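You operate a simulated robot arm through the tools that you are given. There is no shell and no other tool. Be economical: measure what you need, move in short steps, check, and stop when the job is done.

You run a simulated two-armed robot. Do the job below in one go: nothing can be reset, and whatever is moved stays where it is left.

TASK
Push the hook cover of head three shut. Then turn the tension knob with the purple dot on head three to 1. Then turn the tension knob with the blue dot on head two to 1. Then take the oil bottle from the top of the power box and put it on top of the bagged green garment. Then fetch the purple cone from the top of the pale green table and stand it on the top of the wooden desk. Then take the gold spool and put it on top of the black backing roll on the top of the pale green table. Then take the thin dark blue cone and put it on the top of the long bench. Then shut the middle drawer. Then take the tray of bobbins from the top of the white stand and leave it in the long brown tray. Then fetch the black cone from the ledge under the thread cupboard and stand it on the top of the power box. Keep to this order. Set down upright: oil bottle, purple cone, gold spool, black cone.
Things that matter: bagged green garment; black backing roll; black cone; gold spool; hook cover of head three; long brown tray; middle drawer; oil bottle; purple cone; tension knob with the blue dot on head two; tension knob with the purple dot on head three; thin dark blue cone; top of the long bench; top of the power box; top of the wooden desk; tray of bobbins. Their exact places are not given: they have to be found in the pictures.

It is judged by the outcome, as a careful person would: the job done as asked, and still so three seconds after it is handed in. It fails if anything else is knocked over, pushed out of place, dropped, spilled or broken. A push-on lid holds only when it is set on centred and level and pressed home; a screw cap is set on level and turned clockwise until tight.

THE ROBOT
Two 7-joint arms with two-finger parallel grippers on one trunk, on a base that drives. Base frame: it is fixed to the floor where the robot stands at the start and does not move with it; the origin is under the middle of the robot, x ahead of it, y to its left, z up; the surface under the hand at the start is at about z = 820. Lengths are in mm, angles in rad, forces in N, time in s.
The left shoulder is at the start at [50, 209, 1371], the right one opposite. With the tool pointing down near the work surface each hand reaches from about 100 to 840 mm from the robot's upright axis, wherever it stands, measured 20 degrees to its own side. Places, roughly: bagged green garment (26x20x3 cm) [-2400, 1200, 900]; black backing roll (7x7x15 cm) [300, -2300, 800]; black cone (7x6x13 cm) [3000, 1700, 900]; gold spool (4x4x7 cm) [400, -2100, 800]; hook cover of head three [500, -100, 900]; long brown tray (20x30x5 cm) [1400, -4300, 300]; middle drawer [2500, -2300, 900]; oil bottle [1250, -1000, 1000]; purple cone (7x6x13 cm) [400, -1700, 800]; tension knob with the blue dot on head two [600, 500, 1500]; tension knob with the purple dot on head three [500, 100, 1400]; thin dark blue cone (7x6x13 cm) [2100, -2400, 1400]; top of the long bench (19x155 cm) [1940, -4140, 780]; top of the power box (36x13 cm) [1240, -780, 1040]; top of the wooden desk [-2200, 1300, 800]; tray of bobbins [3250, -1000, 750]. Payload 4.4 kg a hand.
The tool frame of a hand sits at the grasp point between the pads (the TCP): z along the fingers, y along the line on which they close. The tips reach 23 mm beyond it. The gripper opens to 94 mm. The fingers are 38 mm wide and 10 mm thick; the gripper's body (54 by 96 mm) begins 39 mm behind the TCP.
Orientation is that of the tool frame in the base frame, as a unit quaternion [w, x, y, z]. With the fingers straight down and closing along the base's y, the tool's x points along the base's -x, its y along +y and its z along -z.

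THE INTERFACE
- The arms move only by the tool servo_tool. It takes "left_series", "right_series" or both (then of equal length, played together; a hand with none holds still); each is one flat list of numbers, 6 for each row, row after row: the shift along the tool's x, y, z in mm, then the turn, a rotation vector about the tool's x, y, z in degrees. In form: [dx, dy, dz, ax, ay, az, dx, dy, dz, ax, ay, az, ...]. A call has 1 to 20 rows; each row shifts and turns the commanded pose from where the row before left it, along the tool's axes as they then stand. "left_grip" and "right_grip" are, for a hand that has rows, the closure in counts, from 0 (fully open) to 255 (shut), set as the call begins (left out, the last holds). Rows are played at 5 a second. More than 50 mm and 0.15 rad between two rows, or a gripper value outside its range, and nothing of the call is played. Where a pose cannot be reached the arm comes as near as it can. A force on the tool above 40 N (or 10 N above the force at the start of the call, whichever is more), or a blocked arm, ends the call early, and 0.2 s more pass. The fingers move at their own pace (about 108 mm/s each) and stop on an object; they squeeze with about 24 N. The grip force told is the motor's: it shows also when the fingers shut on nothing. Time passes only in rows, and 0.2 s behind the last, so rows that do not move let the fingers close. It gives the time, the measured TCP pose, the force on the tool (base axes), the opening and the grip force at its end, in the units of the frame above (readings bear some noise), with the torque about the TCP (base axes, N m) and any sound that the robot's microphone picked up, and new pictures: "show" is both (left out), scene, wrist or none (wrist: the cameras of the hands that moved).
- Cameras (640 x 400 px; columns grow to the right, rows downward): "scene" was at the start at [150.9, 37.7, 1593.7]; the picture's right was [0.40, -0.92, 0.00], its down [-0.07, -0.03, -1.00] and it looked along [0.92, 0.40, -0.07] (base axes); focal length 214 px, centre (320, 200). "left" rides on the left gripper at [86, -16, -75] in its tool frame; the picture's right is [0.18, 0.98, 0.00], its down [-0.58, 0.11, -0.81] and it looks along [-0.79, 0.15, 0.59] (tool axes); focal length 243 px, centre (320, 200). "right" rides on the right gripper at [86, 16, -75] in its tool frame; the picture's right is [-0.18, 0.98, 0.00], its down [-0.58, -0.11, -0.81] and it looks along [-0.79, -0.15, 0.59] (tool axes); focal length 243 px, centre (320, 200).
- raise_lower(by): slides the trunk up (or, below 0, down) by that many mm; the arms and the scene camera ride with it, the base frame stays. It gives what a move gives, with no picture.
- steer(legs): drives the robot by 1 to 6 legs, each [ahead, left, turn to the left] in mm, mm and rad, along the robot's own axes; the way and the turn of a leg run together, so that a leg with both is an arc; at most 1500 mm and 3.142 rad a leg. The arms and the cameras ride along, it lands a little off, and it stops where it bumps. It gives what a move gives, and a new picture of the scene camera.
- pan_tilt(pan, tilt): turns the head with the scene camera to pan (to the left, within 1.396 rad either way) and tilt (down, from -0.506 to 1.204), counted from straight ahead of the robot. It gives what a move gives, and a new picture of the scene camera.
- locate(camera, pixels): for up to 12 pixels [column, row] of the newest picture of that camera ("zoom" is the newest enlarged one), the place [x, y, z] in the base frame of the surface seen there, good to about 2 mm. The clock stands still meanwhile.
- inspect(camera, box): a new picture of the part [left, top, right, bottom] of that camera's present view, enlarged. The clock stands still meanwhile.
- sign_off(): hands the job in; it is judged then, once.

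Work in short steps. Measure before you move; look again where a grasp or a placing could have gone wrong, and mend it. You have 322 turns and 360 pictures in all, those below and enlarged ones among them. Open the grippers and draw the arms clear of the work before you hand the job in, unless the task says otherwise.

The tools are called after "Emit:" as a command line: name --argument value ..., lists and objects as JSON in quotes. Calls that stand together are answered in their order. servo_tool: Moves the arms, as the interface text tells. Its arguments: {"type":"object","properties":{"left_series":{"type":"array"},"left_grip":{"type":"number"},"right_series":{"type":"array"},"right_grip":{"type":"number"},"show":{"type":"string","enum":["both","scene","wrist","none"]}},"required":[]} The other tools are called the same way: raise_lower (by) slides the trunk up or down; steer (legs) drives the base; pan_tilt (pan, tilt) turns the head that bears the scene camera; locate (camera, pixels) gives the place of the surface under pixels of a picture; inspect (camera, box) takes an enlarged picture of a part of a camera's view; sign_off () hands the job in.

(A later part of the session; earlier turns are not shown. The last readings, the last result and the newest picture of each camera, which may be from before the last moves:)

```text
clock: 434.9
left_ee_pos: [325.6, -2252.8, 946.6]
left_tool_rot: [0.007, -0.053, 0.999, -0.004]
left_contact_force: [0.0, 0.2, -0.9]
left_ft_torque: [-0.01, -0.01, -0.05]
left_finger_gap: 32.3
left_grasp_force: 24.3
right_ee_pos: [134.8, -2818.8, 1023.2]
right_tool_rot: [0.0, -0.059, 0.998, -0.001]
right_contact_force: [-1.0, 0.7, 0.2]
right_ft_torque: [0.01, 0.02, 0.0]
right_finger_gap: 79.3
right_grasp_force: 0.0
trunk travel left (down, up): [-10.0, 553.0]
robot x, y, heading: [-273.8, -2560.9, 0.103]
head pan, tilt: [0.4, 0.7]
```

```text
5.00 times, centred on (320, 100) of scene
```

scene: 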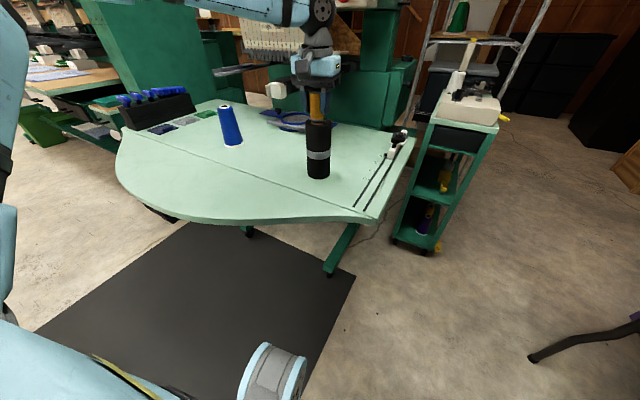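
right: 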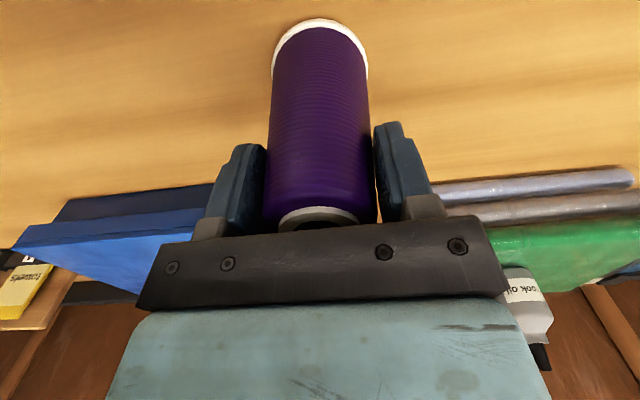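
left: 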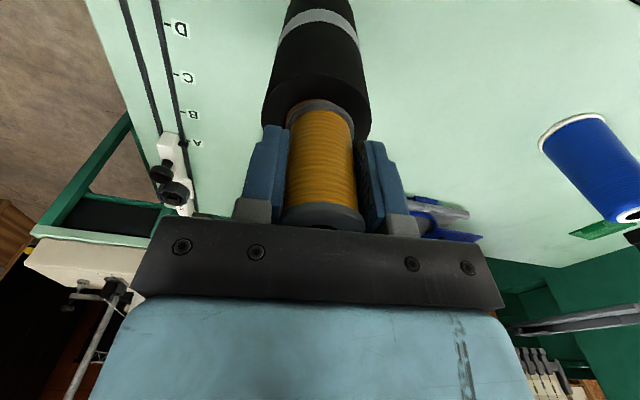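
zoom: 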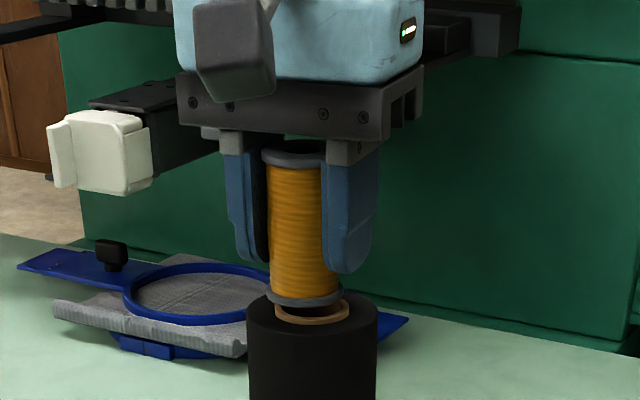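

The spool sits ~3 mm left of the roll's core in view; I correct by that and lower to contact.

Emit:
servo_tool --left_series '[-1.4, -3.2, 3, 0, 0, 0, 0, 0, 2, 0, 0, 0, 0, 0, 2, 0, 0, 0, 0, 0, 0, 0, 0, 0]' --show "none"

Emit:
inspect --camera "scene" --box '[280, 60, 360, 140]'

```text
clock: 435.9
left_ee_pos: [328.2, -2254.5, 939.9]
left_tool_rot: [0.007, -0.055, 0.998, -0.004]
left_contact_force: [-0.1, -0.8, -0.2]
left_ft_torque: [0.0, 0.01, -0.04]
left_finger_gap: 32.2
left_grasp_force: 23.9
right_ee_pos: [133.8, -2818.7, 1021.7]
right_tool_rot: [0.0, -0.059, 0.998, -0.001]
right_contact_force: [0.5, -0.4, 0.5]
right_ft_torque: [-0.01, -0.01, 0.0]
right_finger_gap: 79.0
right_grasp_force: 0.0
trunk travel left (down, up): [-10.0, 553.0]
robot x, y, heading: [-269.7, -2562.9, 0.106]
head pan, tilt: [0.4, 0.7]
```

```text
5.00 times, centred on (320, 100) of scene
```

zoom: 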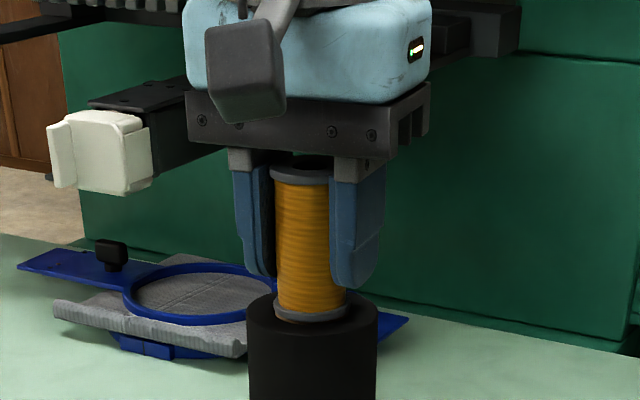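

Now centred. I lower in 1 mm steps until contact.

Emit:
servo_tool --left_series '[0, 0, 1, 0, 0, 0, 0, 0, 1, 0, 0, 0, 0, 0, 1, 0, 0, 0, 0, 0, 0, 0, 0, 0]' --show "none"

```text
clock: 436.9
left_ee_pos: [328.0, -2254.8, 937.8]
left_tool_rot: [0.009, -0.055, 0.998, -0.004]
left_contact_force: [2.1, 1.0, 7.4]
left_ft_torque: [0.2, -0.04, -0.04]
left_finger_gap: 32.7
left_grasp_force: 24.3
right_ee_pos: [134.0, -2819.3, 1023.0]
right_tool_rot: [-0.001, -0.06, 0.998, -0.001]
right_contact_force: [-0.1, -0.3, -0.3]
right_ft_torque: [0.02, -0.01, 0.01]
right_finger_gap: 79.3
right_grasp_force: 0.1
trunk travel left (down, up): [-10.0, 553.0]
robot x, y, heading: [-274.9, -2566.6, 0.106]
head pan, tilt: [0.4, 0.7]
```

Contact at 7 N. I release and lift straight up.

Emit:
servo_tool --left_series '[0, 0, 0, 0, 0, 0, 0, 0, 0, 0, 0, 0, 0, 0, -20, 0, 0, 0, 0, 0, -35, 0, 0, 0, 0, 0, -40, 0, 0, 0, 0, 0, -40, 0, 0, 0]' --left_grip 90 --show "scene"

Emit:
inspect --camera "scene" --box '[280, 80, 360, 180]'

```text
clock: 438.3
left_ee_pos: [324.7, -2254.0, 1071.9]
left_tool_rot: [0.008, -0.055, 0.998, -0.004]
left_contact_force: [-0.1, -0.4, -0.7]
left_ft_torque: [-0.03, 0.03, 0.04]
left_finger_gap: 60.8
left_grasp_force: 0.0
right_ee_pos: [134.1, -2819.3, 1021.0]
right_tool_rot: [0.0, -0.059, 0.998, -0.001]
right_contact_force: [0.9, 0.0, -0.8]
right_ft_torque: [-0.05, 0.02, 0.02]
right_finger_gap: 79.1
right_grasp_force: 0.1
trunk travel left (down, up): [-10.0, 553.0]
robot x, y, heading: [-273.4, -2560.1, 0.104]
head pan, tilt: [0.4, 0.7]
```

scene: 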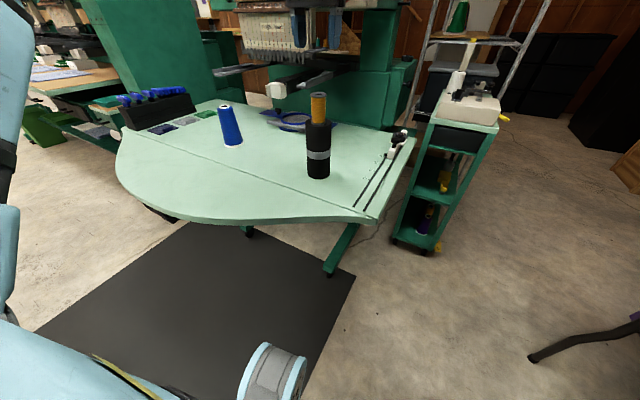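

```text
4.00 times, centred on (320, 130) of scene
```

zoom: 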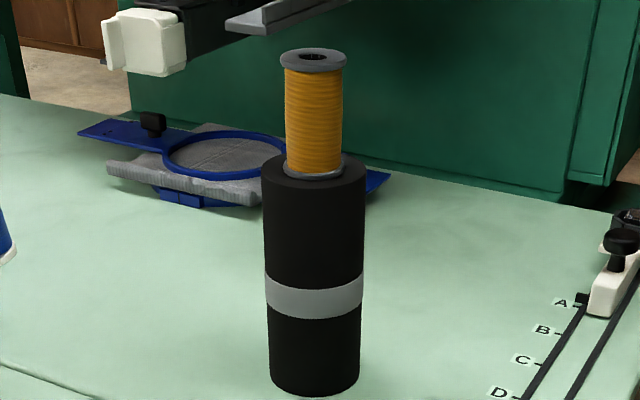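

Gold spool stands on the roll. I retract the left hand, raise the trunk fully (elbows above the furnace), and drive around the left side again.

Emit:
servo_tool --left_series '[40, 15, 0, 0, 0, 0, 40, 15, 0, 0, 0, 0, 40, 15, 0, 0, 0, 0, 40, 0, 0, 0, 0, 0, 40, 0, 0, 0, 0, 0, 40, 0, 0, 0, 0, 0]' --left_grip 0 --right_series '[0, 0, 0, 0, 0, 0, 0, 0, 0, 0, 0, 0, 0, 0, 0, 0, 0, 0, 0, 0, 0, 0, 0, 0, 0, 0, 0, 0, 0, 0, 0, 0, 0, 0, 0, 0]' --right_grip 0 --show "none"

Emit:
steer --legs '[[-330, 0, 0], [0, 0, 1.464], [1420, 0, 0], [1420, 0, 0], [1420, 0, 0], [1380, 0, 0]]'

Emit:
raise_lower --by 540

```text
clock: 439.7
left_ee_pos: [80.5, -2234.7, 1068.4]
left_tool_rot: [0.007, -0.053, 0.999, -0.005]
left_contact_force: [0.4, -0.7, -0.8]
left_ft_torque: [0.01, -0.01, 0.02]
left_finger_gap: 94.2
left_grasp_force: 0.0
right_ee_pos: [132.4, -2818.7, 1021.8]
right_tool_rot: [0.0, -0.06, 0.998, -0.001]
right_contact_force: [-0.5, 0.0, -0.1]
right_ft_torque: [0.04, -0.04, 0.0]
right_finger_gap: 94.0
right_grasp_force: 0.1
trunk travel left (down, up): [-10.0, 553.0]
robot x, y, heading: [-275.9, -2563.2, 0.108]
head pan, tilt: [0.4, 0.7]
```

```text
clock: 471.9
left_ee_pos: [-907.1, 3388.0, 1068.1]
left_tool_rot: [-0.008, 0.709, -0.706, -0.003]
left_contact_force: [-0.1, -0.3, -0.3]
left_ft_torque: [0.02, 0.02, -0.03]
left_finger_gap: 94.0
left_grasp_force: 0.0
right_ee_pos: [-320.2, 3381.2, 1021.7]
right_tool_rot: [-0.001, 0.712, -0.702, 0.001]
right_contact_force: [0.1, 0.1, -0.2]
right_ft_torque: [0.0, -0.01, -0.03]
right_finger_gap: 93.9
right_grasp_force: 0.0
trunk travel left (down, up): [-10.0, 553.0]
robot x, y, heading: [-618.6, 3001.7, 1.573]
head pan, tilt: [0.4, 0.7]
```

scene: 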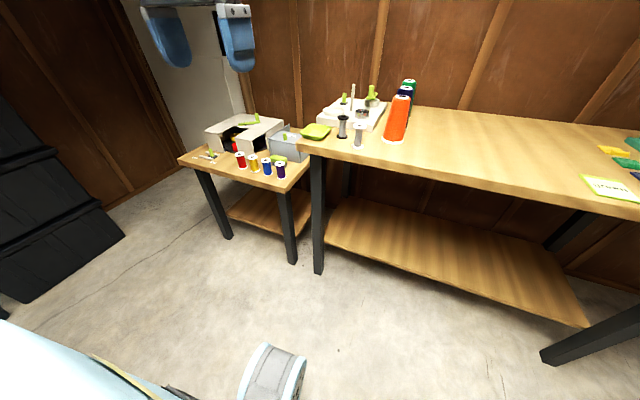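

```text
refused: 540 is not a number from -400 to 400
```

Now raise the trunk in two steps, then pass the furnace at y≈3080.

Emit:
raise_lower --by 400

Emit:
raise_lower --by 140

Emit:
steer --legs '[[78, 0, 0], [0, 0, -1.573], [1300, 0, 0], [1300, 0, 0]]'

```text
clock: 475.7
left_ee_pos: [-908.6, 3388.1, 1466.5]
left_tool_rot: [-0.008, 0.709, -0.705, -0.002]
left_contact_force: [0.6, 0.4, 1.1]
left_ft_torque: [-0.03, 0.01, -0.01]
left_finger_gap: 94.0
left_grasp_force: 0.1
right_ee_pos: [-322.2, 3381.2, 1422.0]
right_tool_rot: [0.0, 0.713, -0.701, 0.001]
right_contact_force: [0.6, -0.2, -0.2]
right_ft_torque: [-0.02, -0.01, -0.01]
right_finger_gap: 94.2
right_grasp_force: 0.0
trunk travel left (down, up): [-410.0, 153.0]
robot x, y, heading: [-619.0, 2997.2, 1.574]
head pan, tilt: [0.4, 0.7]
```

```text
clock: 477.4
left_ee_pos: [-908.2, 3387.9, 1608.0]
left_tool_rot: [-0.008, 0.709, -0.705, -0.002]
left_contact_force: [-1.5, -0.5, 0.2]
left_ft_torque: [-0.02, 0.0, -0.03]
left_finger_gap: 93.8
left_grasp_force: 0.1
right_ee_pos: [-321.4, 3380.5, 1560.8]
right_tool_rot: [-0.001, 0.713, -0.701, 0.0]
right_contact_force: [-0.5, -0.2, 0.4]
right_ft_torque: [-0.02, 0.04, 0.01]
right_finger_gap: 93.8
right_grasp_force: 0.0
trunk travel left (down, up): [-550.0, 13.0]
robot x, y, heading: [-614.7, 3002.2, 1.569]
head pan, tilt: [0.4, 0.7]
```

```text
clock: 494.6
left_ee_pos: [2368.6, 3322.8, 1608.3]
left_tool_rot: [0.007, 0.001, 1.0, -0.004]
left_contact_force: [-0.5, 0.3, 0.4]
left_ft_torque: [0.0, 0.0, 0.0]
left_finger_gap: 94.1
left_grasp_force: 0.1
right_ee_pos: [2356.9, 2736.1, 1562.4]
right_tool_rot: [0.0, -0.005, 1.0, -0.001]
right_contact_force: [0.4, 0.2, -0.5]
right_ft_torque: [0.02, -0.02, 0.0]
right_finger_gap: 93.9
right_grasp_force: 0.0
trunk travel left (down, up): [-550.0, 13.0]
robot x, y, heading: [1984.2, 3037.9, 0.002]
head pan, tilt: [0.4, 0.7]
```

scene: 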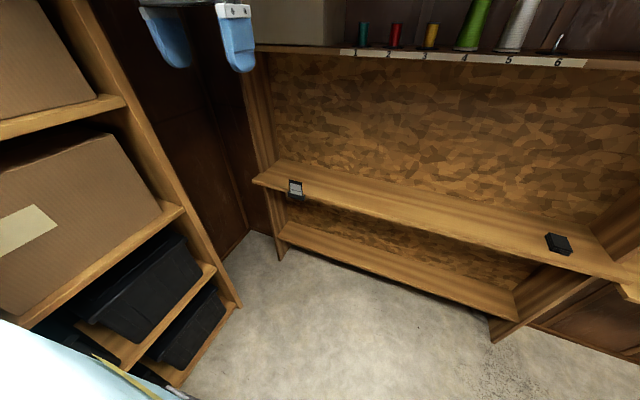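

Through. I drive down the back aisle to y≈−1100 and look at the shelf.

Emit:
steer --legs '[[0, 0, -1.572], [1400, 0, 0], [1400, 0, 0], [1300, 0, 0]]'

Emit:
pan_tilt --pan 0.0 --tilt 0.35

```text
clock: 518.0
left_ee_pos: [2201.1, -1407.4, 1607.6]
left_tool_rot: [0.002, 0.711, 0.703, -0.009]
left_contact_force: [0.2, -0.2, -0.3]
left_ft_torque: [0.03, -0.01, 0.01]
left_finger_gap: 94.0
left_grasp_force: 0.1
right_ee_pos: [1613.8, -1388.8, 1562.4]
right_tool_rot: [-0.001, 0.708, 0.706, -0.001]
right_contact_force: [-0.6, -0.2, 0.2]
right_ft_torque: [0.01, 0.0, -0.02]
right_finger_gap: 94.1
right_grasp_force: 0.2
trunk travel left (down, up): [-550.0, 13.0]
robot x, y, heading: [1915.7, -1015.7, -1.585]
head pan, tilt: [0.4, 0.7]
```

scene: 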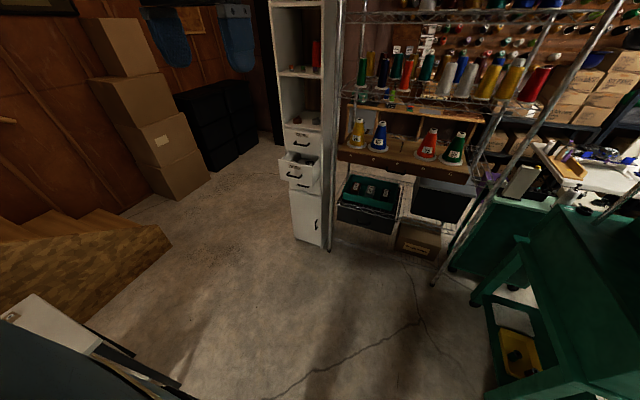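

```text
clock: 518.8
left_ee_pos: [2201.2, -1408.1, 1607.4]
left_tool_rot: [0.002, 0.711, 0.703, -0.007]
left_contact_force: [0.4, -0.3, 0.0]
left_ft_torque: [-0.03, 0.02, 0.0]
left_finger_gap: 93.8
left_grasp_force: 0.2
right_ee_pos: [1614.1, -1390.0, 1562.5]
right_tool_rot: [-0.001, 0.708, 0.706, -0.001]
right_contact_force: [-0.2, -0.7, -0.7]
right_ft_torque: [0.0, 0.0, 0.03]
right_finger_gap: 93.9
right_grasp_force: 0.0
trunk travel left (down, up): [-550.0, 13.0]
robot x, y, heading: [1916.9, -1014.4, -1.584]
head pan, tilt: [0.0, 0.351]
```

scene: 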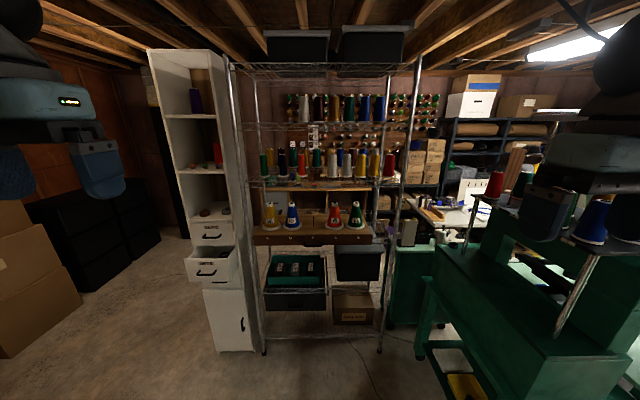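

The shelf and open middle drawer are in view. I zoom into the shelf to find the thin dark blue cone.

Emit:
inspect --camera "scene" --box '[240, 120, 400, 220]'

Emit:
inspect --camera "scene" --box '[250, 60, 400, 160]'

```text
4.00 times, centred on (320, 170) of scene
```

zoom: 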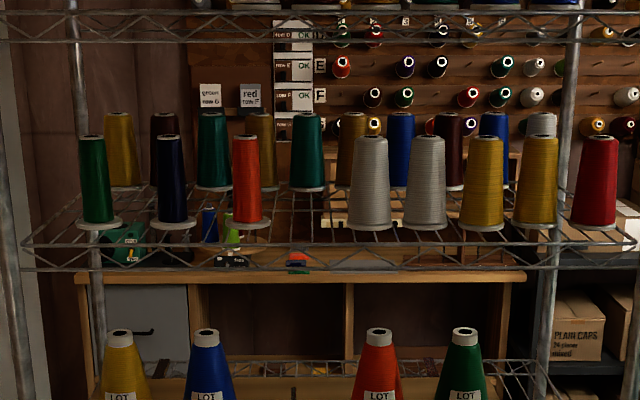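

```text
4.00 times, centred on (325, 110) of scene
```

zoom: 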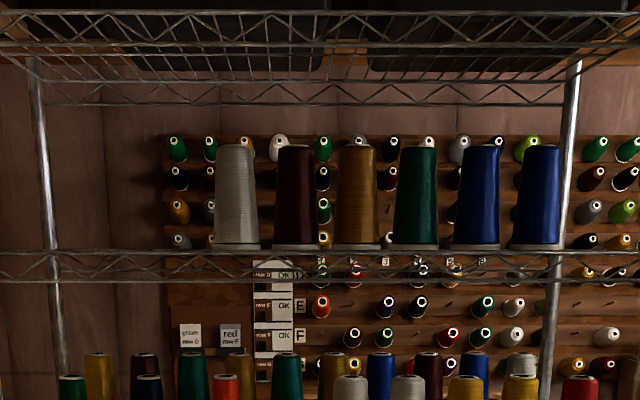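

The thin dark blue cone is in the front row at scene ≈(283,165). I zoom and locate it.

Emit:
inspect --camera "scene" --box '[252, 145, 316, 185]'

Emit:
locate --camera "zoom" --pixels '[[305, 180], [305, 110], [305, 270], [285, 200], [330, 200], [300, 95], [120, 200], [490, 200], [320, 325], [305, 285], [250, 200], [400, 150]]'

```text
10.00 times, centred on (284, 165) of scene
```

zoom: 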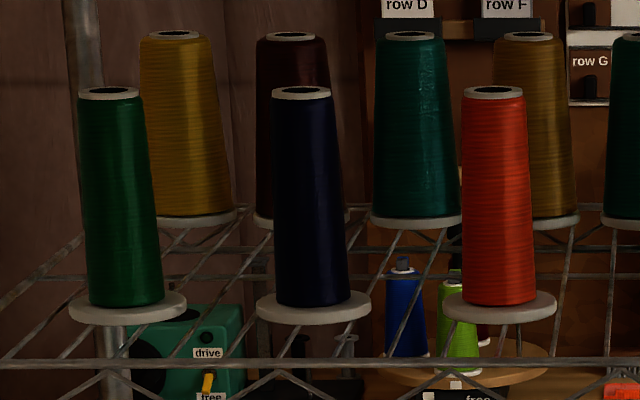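

```text
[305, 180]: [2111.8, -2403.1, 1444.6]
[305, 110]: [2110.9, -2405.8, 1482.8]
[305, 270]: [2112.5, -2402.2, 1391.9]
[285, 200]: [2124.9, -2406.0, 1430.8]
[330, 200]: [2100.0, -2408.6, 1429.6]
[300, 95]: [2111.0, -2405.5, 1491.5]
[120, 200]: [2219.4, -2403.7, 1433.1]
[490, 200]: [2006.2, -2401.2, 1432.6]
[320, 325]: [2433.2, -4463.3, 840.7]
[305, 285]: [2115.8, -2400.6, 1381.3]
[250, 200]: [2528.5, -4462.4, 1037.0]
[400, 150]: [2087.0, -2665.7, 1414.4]
```

Cone axis ≈(2110,−2424), z 1380–1492. I measure the upper shelf, front rail, drawer, and machine-two rear for clearance.

Emit:
locate --camera "scene" --pixels '[[300, 189], [300, 122], [320, 125], [283, 121], [205, 265], [190, 255], [235, 250], [425, 345], [430, 285], [500, 345], [380, 345], [262, 345]]'

Emit:
inspect --camera "scene" --box '[170, 200, 290, 300]'

```text
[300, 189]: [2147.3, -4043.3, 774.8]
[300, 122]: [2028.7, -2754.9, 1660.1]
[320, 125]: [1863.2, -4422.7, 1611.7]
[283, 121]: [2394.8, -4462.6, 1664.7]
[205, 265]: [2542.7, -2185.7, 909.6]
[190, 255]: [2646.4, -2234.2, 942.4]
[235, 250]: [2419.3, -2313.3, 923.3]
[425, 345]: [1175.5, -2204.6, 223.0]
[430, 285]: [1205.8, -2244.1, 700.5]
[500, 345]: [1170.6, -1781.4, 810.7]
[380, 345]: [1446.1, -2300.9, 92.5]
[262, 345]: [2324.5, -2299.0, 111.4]
```

```text
4.00 times, centred on (230, 250) of scene
```

zoom: 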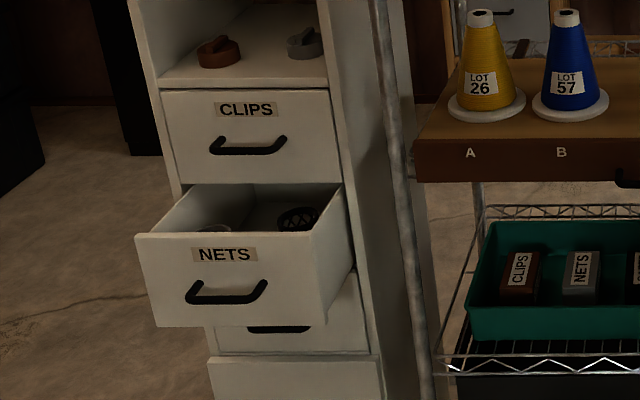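

I check machine two's cone rack, near my right elbow, before moving.

Emit:
locate --camera "scene" --pixels '[[592, 222], [495, 185], [520, 180], [625, 220], [560, 290], [480, 225]]'

Emit:
pan_tilt --pan -0.7 --tilt 0.3

```text
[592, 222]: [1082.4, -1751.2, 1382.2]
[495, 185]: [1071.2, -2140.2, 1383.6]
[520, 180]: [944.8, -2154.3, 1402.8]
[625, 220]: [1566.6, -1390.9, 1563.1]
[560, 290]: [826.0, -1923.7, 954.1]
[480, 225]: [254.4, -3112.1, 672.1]
```

```text
clock: 519.9
left_ee_pos: [2201.6, -1408.0, 1607.4]
left_tool_rot: [0.001, 0.711, 0.703, -0.008]
left_contact_force: [0.3, -0.5, -0.7]
left_ft_torque: [0.05, -0.01, -0.03]
left_finger_gap: 93.8
left_grasp_force: 0.1
right_ee_pos: [1615.6, -1390.5, 1561.1]
right_tool_rot: [0.0, 0.708, 0.706, -0.001]
right_contact_force: [0.3, -0.2, -0.4]
right_ft_torque: [0.03, 0.04, 0.01]
right_finger_gap: 93.9
right_grasp_force: 0.1
trunk travel left (down, up): [-550.0, 13.0]
robot x, y, heading: [1918.2, -1018.0, -1.586]
head pan, tilt: [-0.7, 0.3]
```

scene: 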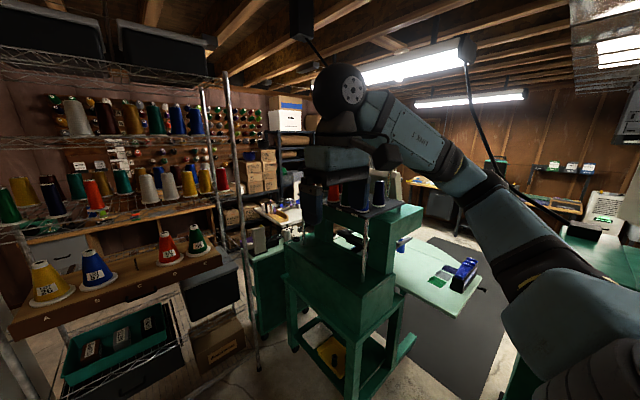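

Clear. I drive to about (1885,−1700), then pitch the left hand 54° up (36° below horizontal).

Emit:
steer --legs '[[680, -25, 0.015]]'

Emit:
servo_tool --left_series '[0, 0, 0, 0, -7.7, 0, 0, 0, 0, 0, -7.7, 0, 0, 0, 0, 0, -7.7, 0, 0, 0, 0, 0, -7.7, 0, 0, 0, 0, 0, -7.7, 0, 0, 0, 0, 0, -7.7, 0, 0, 0, 0, 0, -7.8, 0]' --left_grip 65 --show "none"

Emit:
pan_tilt --pan 0.2 --tilt 0.35

```text
clock: 523.7
left_ee_pos: [2174.7, -2097.9, 1608.5]
left_tool_rot: [0.002, 0.707, 0.707, -0.009]
left_contact_force: [-0.4, 0.8, -0.2]
left_ft_torque: [-0.01, 0.02, -0.02]
left_finger_gap: 93.9
left_grasp_force: 0.1
right_ee_pos: [1588.8, -2086.1, 1562.0]
right_tool_rot: [0.001, 0.703, 0.711, -0.001]
right_contact_force: [0.5, 0.8, -1.1]
right_ft_torque: [-0.02, -0.01, 0.0]
right_finger_gap: 94.2
right_grasp_force: 0.0
trunk travel left (down, up): [-550.0, 13.0]
robot x, y, heading: [1888.0, -1704.8, -1.57]
head pan, tilt: [-0.7, 0.3]
```

scene: 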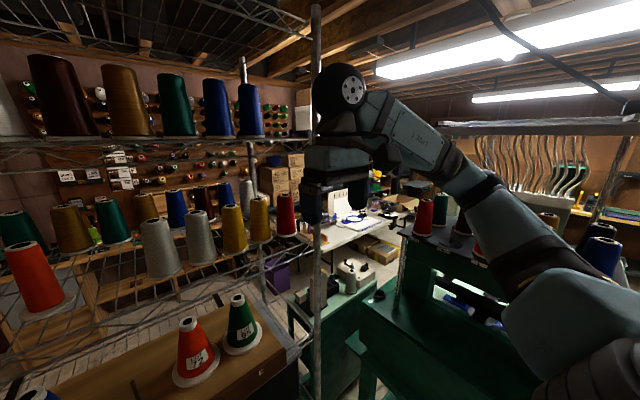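

```text
clock: 525.3
left_ee_pos: [2174.5, -2098.3, 1607.8]
left_tool_rot: [0.324, 0.626, 0.628, -0.329]
left_contact_force: [0.0, 0.1, -0.9]
left_ft_torque: [-0.01, -0.01, -0.02]
left_finger_gap: 70.0
left_grasp_force: 0.1
right_ee_pos: [1588.9, -2087.8, 1562.1]
right_tool_rot: [-0.001, 0.704, 0.711, 0.001]
right_contact_force: [0.1, 1.2, -0.4]
right_ft_torque: [-0.03, 0.02, -0.01]
right_finger_gap: 93.9
right_grasp_force: 0.0
trunk travel left (down, up): [-550.0, 13.0]
robot x, y, heading: [1886.0, -1710.1, -1.576]
head pan, tilt: [-0.7, 0.3]
```

```text
clock: 526.5
left_ee_pos: [2175.4, -2097.3, 1606.8]
left_tool_rot: [0.323, 0.626, 0.63, -0.328]
left_contact_force: [-0.2, -0.8, -1.0]
left_ft_torque: [0.0, -0.01, -0.02]
left_finger_gap: 69.9
left_grasp_force: 0.0
right_ee_pos: [1589.5, -2087.7, 1561.8]
right_tool_rot: [-0.001, 0.703, 0.711, -0.001]
right_contact_force: [0.5, -1.6, -0.5]
right_ft_torque: [-0.02, 0.05, -0.01]
right_finger_gap: 94.3
right_grasp_force: 0.1
trunk travel left (down, up): [-550.0, 13.0]
robot x, y, heading: [1886.0, -1708.0, -1.577]
head pan, tilt: [0.201, 0.351]
```

scene: 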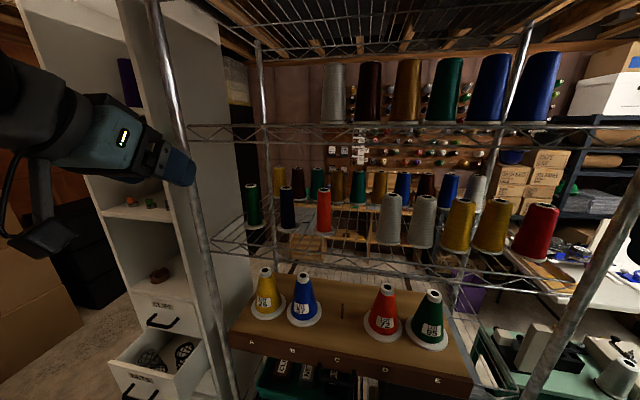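

I zoom on the cone from here for a precise position.

Emit:
inspect --camera "scene" --box '[248, 170, 344, 230]'

Emit:
locate --camera "scene" --pixels '[[287, 190], [287, 200], [287, 215], [281, 210], [294, 210], [287, 187], [253, 205], [324, 205], [288, 229], [215, 124]]'

```text
6.67 times, centred on (296, 200) of scene
```

zoom: 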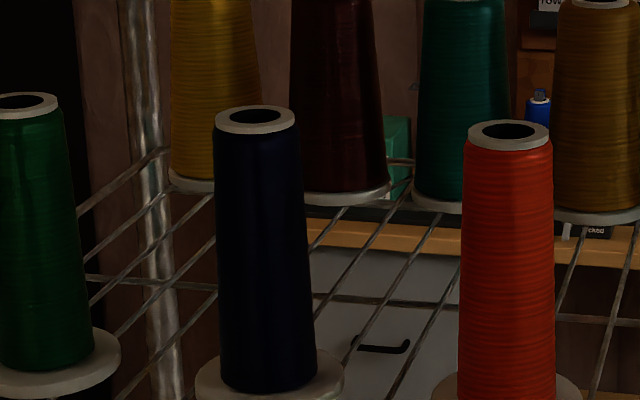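

```text
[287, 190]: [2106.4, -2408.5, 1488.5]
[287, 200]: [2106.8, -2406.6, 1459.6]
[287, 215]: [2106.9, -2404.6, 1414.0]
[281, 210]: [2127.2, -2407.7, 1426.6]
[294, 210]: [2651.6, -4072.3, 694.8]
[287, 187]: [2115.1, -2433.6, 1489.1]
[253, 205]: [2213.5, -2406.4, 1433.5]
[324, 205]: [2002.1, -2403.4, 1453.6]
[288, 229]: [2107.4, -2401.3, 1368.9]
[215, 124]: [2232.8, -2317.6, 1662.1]
```

Axis ≈(2111,−2424), base ≈1372, top 1490. I bring the pitched hand to (2111,−2250,1458).

Emit:
servo_tool --left_series '[6.1, -12.8, 42.2, 0, 0, 0, 6.1, -12.8, 42.2, 0, 0, 0, 6.1, -12.8, 42.2, 0, 0, 0, 6.1, -12.8, 42.2, 0, 0, 0, 6.1, -12.8, 42.2, 0, 0, 0, 0, 0, 0, 0, 0, 0]' --show "both"

```text
clock: 527.9
left_ee_pos: [2109.7, -2253.1, 1460.7]
left_tool_rot: [0.323, 0.625, 0.63, -0.329]
left_contact_force: [0.8, 0.3, 0.5]
left_ft_torque: [-0.03, -0.03, 0.01]
left_finger_gap: 69.9
left_grasp_force: 0.1
right_ee_pos: [1589.2, -2085.0, 1563.1]
right_tool_rot: [0.0, 0.703, 0.711, -0.002]
right_contact_force: [0.2, -0.2, -0.2]
right_ft_torque: [-0.02, 0.04, 0.02]
right_finger_gap: 94.1
right_grasp_force: 0.1
trunk travel left (down, up): [-550.0, 13.0]
robot x, y, heading: [1885.3, -1714.4, -1.57]
head pan, tilt: [0.201, 0.351]
```

scene: 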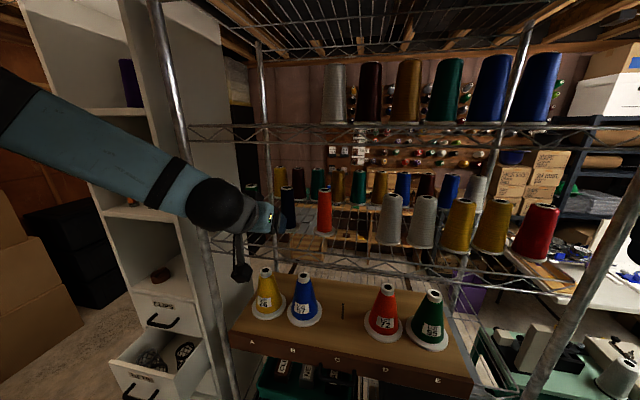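
left: 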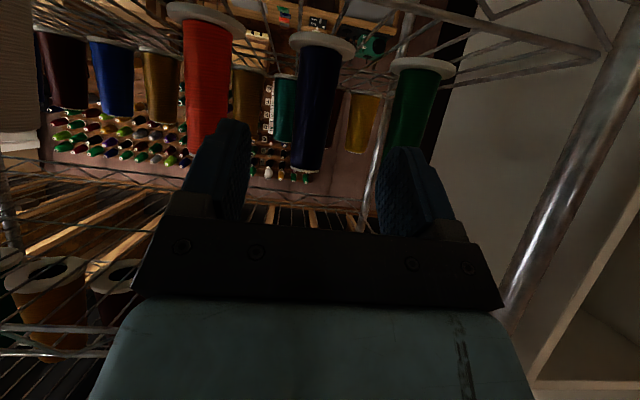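

I verify the cone position with the left camera.

Emit:
locate --camera "left" --pixels '[[305, 110], [330, 110], [317, 110], [312, 165], [322, 60], [405, 100], [205, 90]]'

```text
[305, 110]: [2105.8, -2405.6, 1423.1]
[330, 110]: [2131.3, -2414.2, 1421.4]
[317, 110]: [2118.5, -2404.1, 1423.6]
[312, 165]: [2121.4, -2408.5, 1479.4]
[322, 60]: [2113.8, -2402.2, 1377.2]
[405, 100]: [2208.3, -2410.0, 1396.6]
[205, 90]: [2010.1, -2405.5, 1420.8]
```

Axis x≈2113. I advance 166 mm horizontally into the shelf around the cone.

Emit:
servo_tool --left_series '[-19, 0.6, 27.2, 0, 0, 0, -19, 0.6, 27.2, 0, 0, 0, -19, 0.6, 27.2, 0, 0, 0, -19, 0.6, 27.2, 0, 0, 0, -19, 0.6, 27.2, 0, 0, 0, 0, 0, 0, 0, 0, 0]' --show "both"

```text
clock: 529.3
left_ee_pos: [2114.3, -2418.3, 1461.7]
left_tool_rot: [0.323, 0.626, 0.629, -0.33]
left_contact_force: [-0.6, 0.9, 0.2]
left_ft_torque: [-0.01, 0.01, 0.0]
left_finger_gap: 70.1
left_grasp_force: 0.1
right_ee_pos: [1588.4, -2086.5, 1562.6]
right_tool_rot: [0.0, 0.703, 0.711, -0.001]
right_contact_force: [-0.9, 0.6, 0.3]
right_ft_torque: [-0.02, 0.01, -0.02]
right_finger_gap: 94.0
right_grasp_force: 0.0
trunk travel left (down, up): [-550.0, 13.0]
robot x, y, heading: [1887.0, -1712.2, -1.574]
head pan, tilt: [0.201, 0.351]
```

scene: 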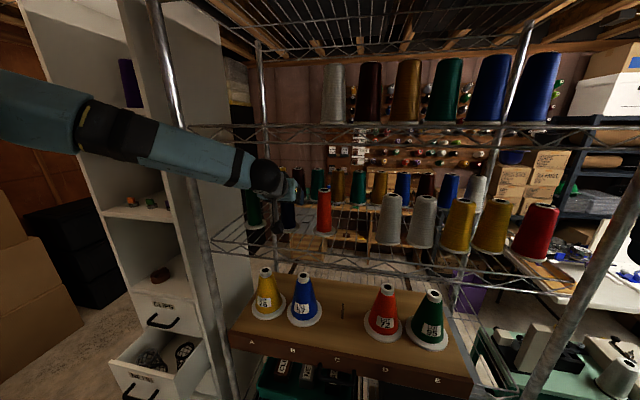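
left: 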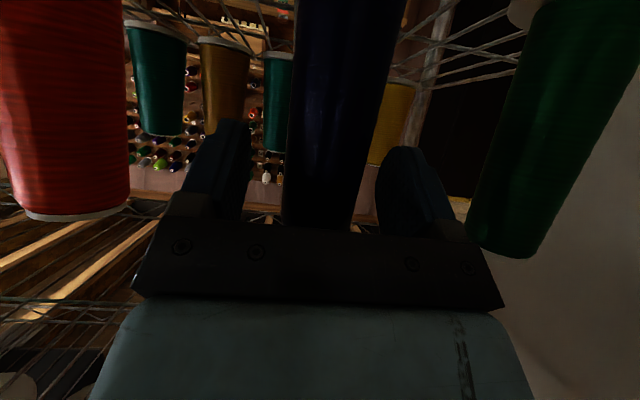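

Centred between the fingers with neighbours clear. I close the grip.

Emit:
servo_tool --left_series '[0, 0, 0, 0, 0, 0, 0, 0, 0, 0, 0, 0, 0, 0, 0, 0, 0, 0]' --left_grip 255 --show "wrist"

```text
clock: 530.1
left_ee_pos: [2113.9, -2418.1, 1462.4]
left_tool_rot: [0.324, 0.625, 0.63, -0.328]
left_contact_force: [0.3, -1.0, 3.2]
left_ft_torque: [-0.15, 0.07, 0.04]
left_finger_gap: 42.4
left_grasp_force: 24.1
right_ee_pos: [1589.5, -2089.1, 1561.8]
right_tool_rot: [-0.001, 0.703, 0.711, 0.0]
right_contact_force: [-1.0, -0.8, 1.3]
right_ft_torque: [0.02, -0.03, 0.01]
right_finger_gap: 94.1
right_grasp_force: 0.1
trunk travel left (down, up): [-550.0, 13.0]
robot x, y, heading: [1886.7, -1708.9, -1.571]
head pan, tilt: [0.201, 0.351]
```

left: 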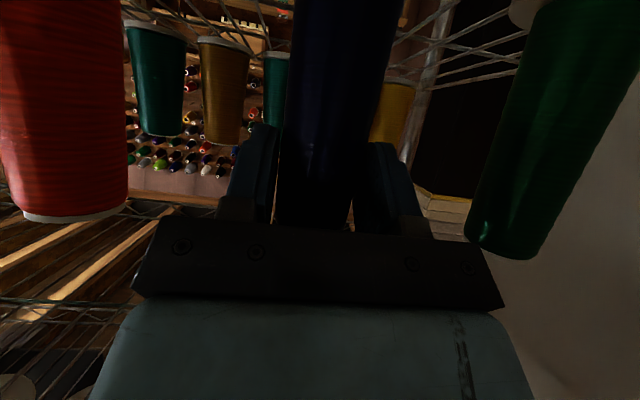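

Held. I lift 40 mm straight up and look whether its base disc comes along.

Emit:
servo_tool --left_series '[-8.1, 0, -5.9, 0, 0, 0, -12.1, 0, -8.8, 0, 0, 0, -12.1, 0, -8.8, 0, 0, 0, 0, 0, 0, 0, 0, 0]' --show "none"

Emit:
inspect --camera "scene" --box '[230, 150, 350, 240]'

```text
clock: 531.1
left_ee_pos: [2112.9, -2416.4, 1497.4]
left_tool_rot: [0.322, 0.627, 0.629, -0.327]
left_contact_force: [-0.4, -0.5, -0.4]
left_ft_torque: [0.01, -0.02, 0.01]
left_finger_gap: 42.0
left_grasp_force: 24.4
right_ee_pos: [1589.6, -2088.1, 1560.9]
right_tool_rot: [-0.001, 0.704, 0.71, -0.001]
right_contact_force: [0.7, 0.3, -0.7]
right_ft_torque: [0.01, 0.02, -0.02]
right_finger_gap: 94.1
right_grasp_force: 0.1
trunk travel left (down, up): [-550.0, 13.0]
robot x, y, heading: [1889.9, -1705.3, -1.574]
head pan, tilt: [0.201, 0.351]
```

```text
4.44 times, centred on (290, 195) of scene
```

zoom: 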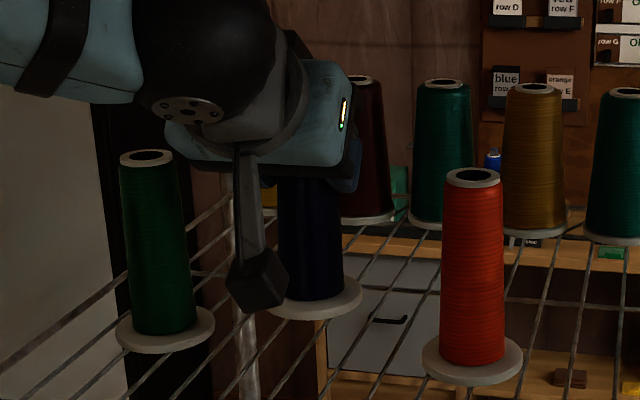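

The disc lifts with the cone. I raise 15 more and withdraw 240 mm.

Emit:
servo_tool --left_series '[-12.1, 0, -8.8, 0, 0, 0, 23.5, 0, -32.4, 0, 0, 0, 23.5, 0, -32.4, 0, 0, 0, 23.5, 0, -32.4, 0, 0, 0, 23.5, 0, -32.4, 0, 0, 0, 23.5, 0, -32.4, 0, 0, 0, 23.5, 0, -32.4, 0, 0, 0, 0, 0, 0, 0, 0, 0]' --show "scene"

```text
clock: 532.9
left_ee_pos: [2113.9, -2176.5, 1512.2]
left_tool_rot: [0.322, 0.626, 0.63, -0.328]
left_contact_force: [-0.6, -0.3, 0.2]
left_ft_torque: [0.02, -0.02, 0.01]
left_finger_gap: 42.3
left_grasp_force: 23.7
right_ee_pos: [1588.6, -2089.0, 1561.8]
right_tool_rot: [-0.001, 0.704, 0.71, -0.001]
right_contact_force: [-0.1, 0.4, -0.4]
right_ft_torque: [0.0, 0.0, 0.02]
right_finger_gap: 94.0
right_grasp_force: 0.0
trunk travel left (down, up): [-550.0, 13.0]
robot x, y, heading: [1889.1, -1708.9, -1.571]
head pan, tilt: [0.201, 0.351]
```

scene: 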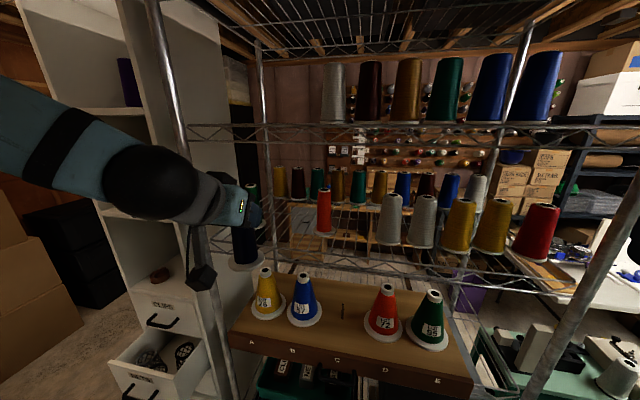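

Cone is out. I look left for the passage past the drawer unit.

Emit:
pan_tilt --pan 0.75 --tilt 0.5

```text
clock: 533.9
left_ee_pos: [2113.9, -2179.0, 1513.2]
left_tool_rot: [0.323, 0.625, 0.63, -0.328]
left_contact_force: [-0.1, 0.8, -0.1]
left_ft_torque: [0.01, -0.02, 0.01]
left_finger_gap: 42.3
left_grasp_force: 23.8
right_ee_pos: [1588.0, -2088.3, 1562.1]
right_tool_rot: [-0.001, 0.703, 0.711, -0.001]
right_contact_force: [-0.1, -0.1, -0.6]
right_ft_torque: [-0.03, 0.01, 0.03]
right_finger_gap: 94.1
right_grasp_force: 0.1
trunk travel left (down, up): [-550.0, 13.0]
robot x, y, heading: [1886.7, -1710.7, -1.573]
head pan, tilt: [0.75, 0.499]
```

scene: 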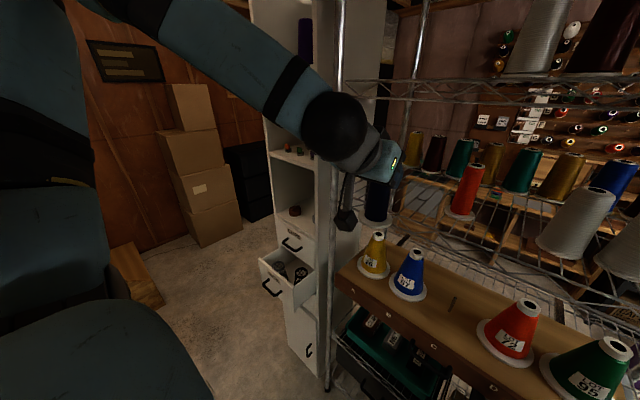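

I measure the passage.

Emit:
locate --camera "scene" --pixels '[[240, 225], [200, 245], [270, 215], [160, 305], [290, 320], [265, 170], [262, 260]]'

```text
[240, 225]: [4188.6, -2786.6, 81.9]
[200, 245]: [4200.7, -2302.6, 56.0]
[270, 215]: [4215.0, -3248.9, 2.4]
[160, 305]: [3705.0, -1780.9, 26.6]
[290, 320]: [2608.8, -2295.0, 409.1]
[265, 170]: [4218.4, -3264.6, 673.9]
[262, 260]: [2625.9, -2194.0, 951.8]
```

Wide passage x 2660–4190. I check the white stand's extents on my left before strafing.

Emit:
pan_tilt --pan 1.39 --tilt 0.45

```text
clock: 534.9
left_ee_pos: [2113.4, -2177.9, 1512.9]
left_tool_rot: [0.323, 0.626, 0.63, -0.328]
left_contact_force: [-0.3, -0.8, 0.2]
left_ft_torque: [-0.01, -0.01, -0.01]
left_finger_gap: 42.3
left_grasp_force: 24.0
right_ee_pos: [1588.5, -2087.6, 1562.4]
right_tool_rot: [0.0, 0.703, 0.711, -0.001]
right_contact_force: [0.4, 0.8, 0.6]
right_ft_torque: [0.0, -0.05, -0.04]
right_finger_gap: 94.3
right_grasp_force: 0.1
trunk travel left (down, up): [-550.0, 13.0]
robot x, y, heading: [1888.2, -1709.5, -1.572]
head pan, tilt: [1.389, 0.45]
```

scene: 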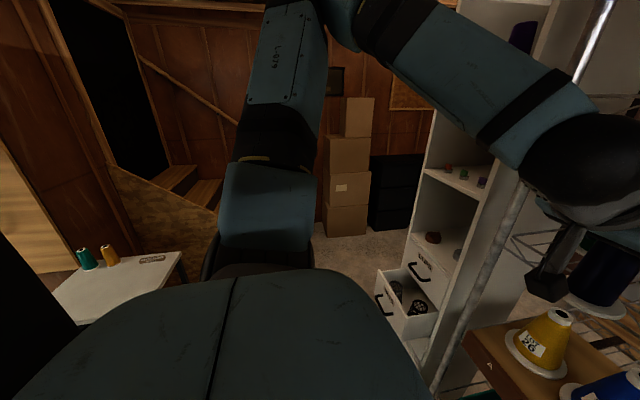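

I locate the stand's corners, the bobbin tray and the stairs.

Emit:
locate --camera "scene" --pixels '[[182, 257], [70, 322], [150, 258], [85, 258], [215, 215], [110, 170], [155, 290]]'

Emit:
inspect --camera "scene" --box '[60, 230, 200, 310]'

```text
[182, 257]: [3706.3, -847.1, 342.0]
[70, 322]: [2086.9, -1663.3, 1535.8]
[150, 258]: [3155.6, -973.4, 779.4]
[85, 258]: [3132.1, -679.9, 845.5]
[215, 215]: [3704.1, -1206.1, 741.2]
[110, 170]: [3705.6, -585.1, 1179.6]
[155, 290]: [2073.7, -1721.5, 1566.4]
```

```text
4.57 times, centred on (130, 270) of scene
```

zoom: 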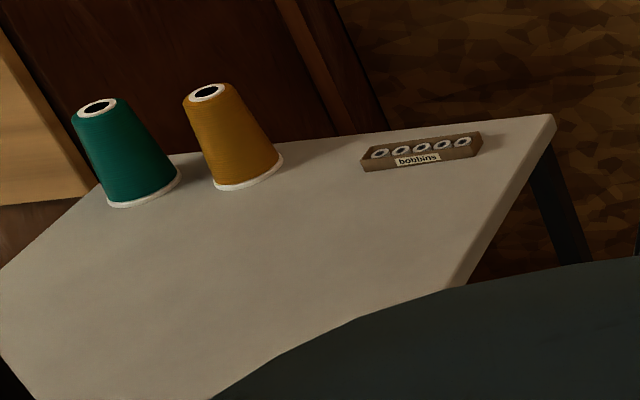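

Tray of bobbins noted at ≈(3160,−975). To pass the drawer cabinet I face +x (narrower in x), drive to x≈3090, then strafe right to y≈−3450.

Emit:
steer --legs '[[-250, 0, 0], [0, 0, 1.57], [1200, -100, 0]]'

Emit:
pan_tilt --pan -1.2 --tilt 0.4

```text
clock: 546.4
left_ee_pos: [3564.4, -1312.3, 1512.9]
left_tool_rot: [0.461, -0.008, 0.887, -0.001]
left_contact_force: [-0.6, -1.3, 0.0]
left_ft_torque: [-0.03, 0.01, -0.02]
left_finger_gap: 42.0
left_grasp_force: 24.0
right_ee_pos: [3481.9, -1839.3, 1562.6]
right_tool_rot: [0.0, -0.012, 1.0, 0.0]
right_contact_force: [-0.3, -1.3, -0.2]
right_ft_torque: [0.03, 0.0, 0.03]
right_finger_gap: 94.2
right_grasp_force: 0.1
trunk travel left (down, up): [-550.0, 13.0]
robot x, y, heading: [3100.5, -1548.2, 0.015]
head pan, tilt: [1.389, 0.45]
```

scene: 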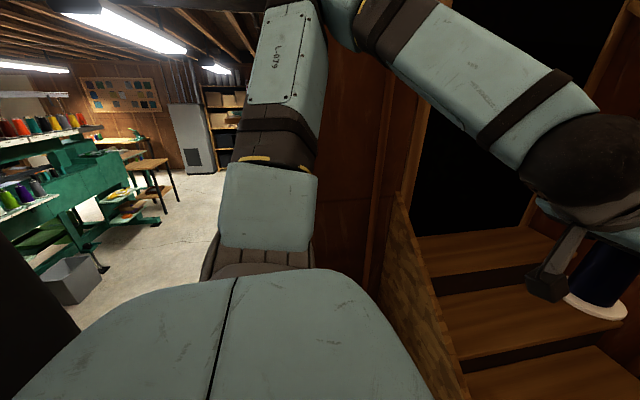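

```text
clock: 548.7
left_ee_pos: [3565.0, -1314.2, 1513.4]
left_tool_rot: [0.46, -0.008, 0.888, -0.001]
left_contact_force: [0.3, 0.2, -0.2]
left_ft_torque: [-0.01, -0.02, 0.0]
left_finger_gap: 42.0
left_grasp_force: 24.0
right_ee_pos: [3482.9, -1839.2, 1562.2]
right_tool_rot: [0.0, -0.012, 1.0, -0.001]
right_contact_force: [0.4, 0.0, 0.6]
right_ft_torque: [0.0, -0.01, 0.02]
right_finger_gap: 94.0
right_grasp_force: 0.1
trunk travel left (down, up): [-550.0, 13.0]
robot x, y, heading: [3098.1, -1545.2, 0.012]
head pan, tilt: [-1.201, 0.4]
```

scene: 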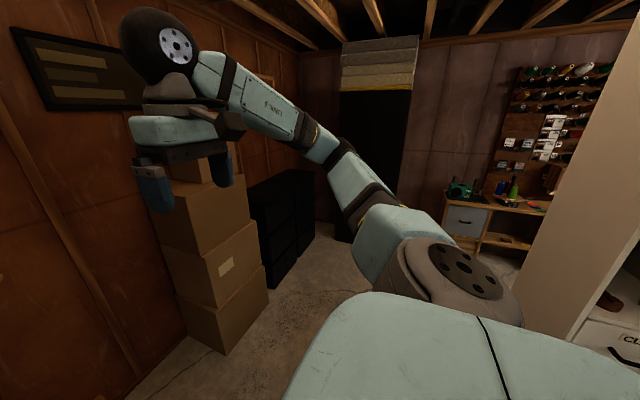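

I locate the tall black cabinet and the bench from here.

Emit:
locate --camera "scene" --pixels '[[340, 235], [405, 190], [447, 205], [490, 210], [530, 215], [270, 285], [265, 300], [470, 245]]'

```text
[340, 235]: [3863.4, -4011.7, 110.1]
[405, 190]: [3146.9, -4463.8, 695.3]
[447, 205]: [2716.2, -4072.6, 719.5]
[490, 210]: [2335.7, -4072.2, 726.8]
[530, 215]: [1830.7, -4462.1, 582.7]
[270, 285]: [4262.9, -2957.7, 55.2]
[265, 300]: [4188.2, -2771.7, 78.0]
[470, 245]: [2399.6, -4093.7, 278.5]
```

Clear. I strafe right to y≈−3450 and turn to face −y.

Emit:
steer --legs '[[0, -1000, -0.01], [0, -900, 0], [0, 0, -1.57]]'

Emit:
pan_tilt --pan -0.6 --tilt 0.45

```text
clock: 564.4
left_ee_pos: [3550.7, -3113.8, 1510.4]
left_tool_rot: [0.462, -0.004, 0.887, -0.016]
left_contact_force: [0.0, 0.0, -0.2]
left_ft_torque: [0.0, 0.01, 0.01]
left_finger_gap: 41.7
left_grasp_force: 23.6
right_ee_pos: [3457.0, -3634.7, 1569.7]
right_tool_rot: [-0.002, -0.004, 1.0, -0.013]
right_contact_force: [-0.4, 1.0, -0.4]
right_ft_torque: [-0.01, 0.01, -0.01]
right_finger_gap: 93.9
right_grasp_force: 0.1
trunk travel left (down, up): [-550.0, 13.0]
robot x, y, heading: [3089.3, -3360.6, -0.008]
head pan, tilt: [-1.201, 0.4]
stopped in leg 2: the robot was blocked; the commanded pose is now the measured one
```

scene: 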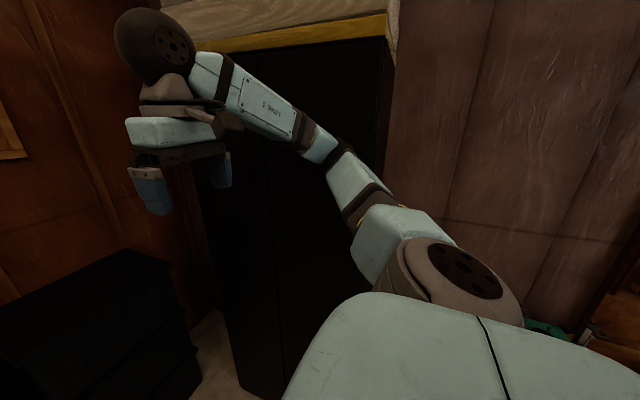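

```text
clock: 565.4
left_ee_pos: [3552.1, -3114.8, 1507.7]
left_tool_rot: [0.461, -0.004, 0.887, -0.017]
left_contact_force: [-0.6, 0.4, -1.0]
left_ft_torque: [0.0, 0.0, 0.01]
left_finger_gap: 42.0
left_grasp_force: 24.3
right_ee_pos: [3459.6, -3636.3, 1568.9]
right_tool_rot: [-0.001, -0.001, 1.0, -0.012]
right_contact_force: [0.3, -0.6, 0.4]
right_ft_torque: [0.03, -0.01, -0.01]
right_finger_gap: 94.0
right_grasp_force: 0.2
trunk travel left (down, up): [-550.0, 13.0]
robot x, y, heading: [3086.0, -3361.7, -0.018]
head pan, tilt: [-0.6, 0.45]
```

scene: 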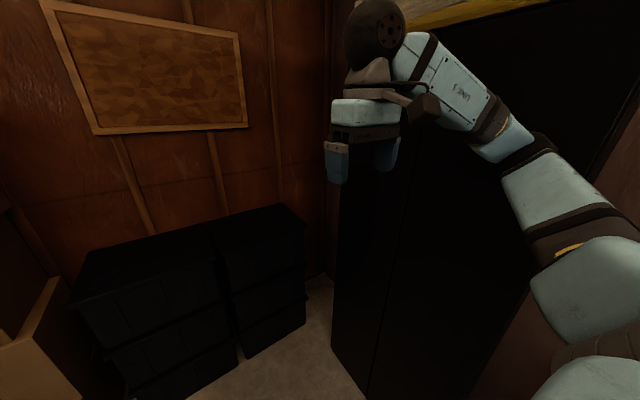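

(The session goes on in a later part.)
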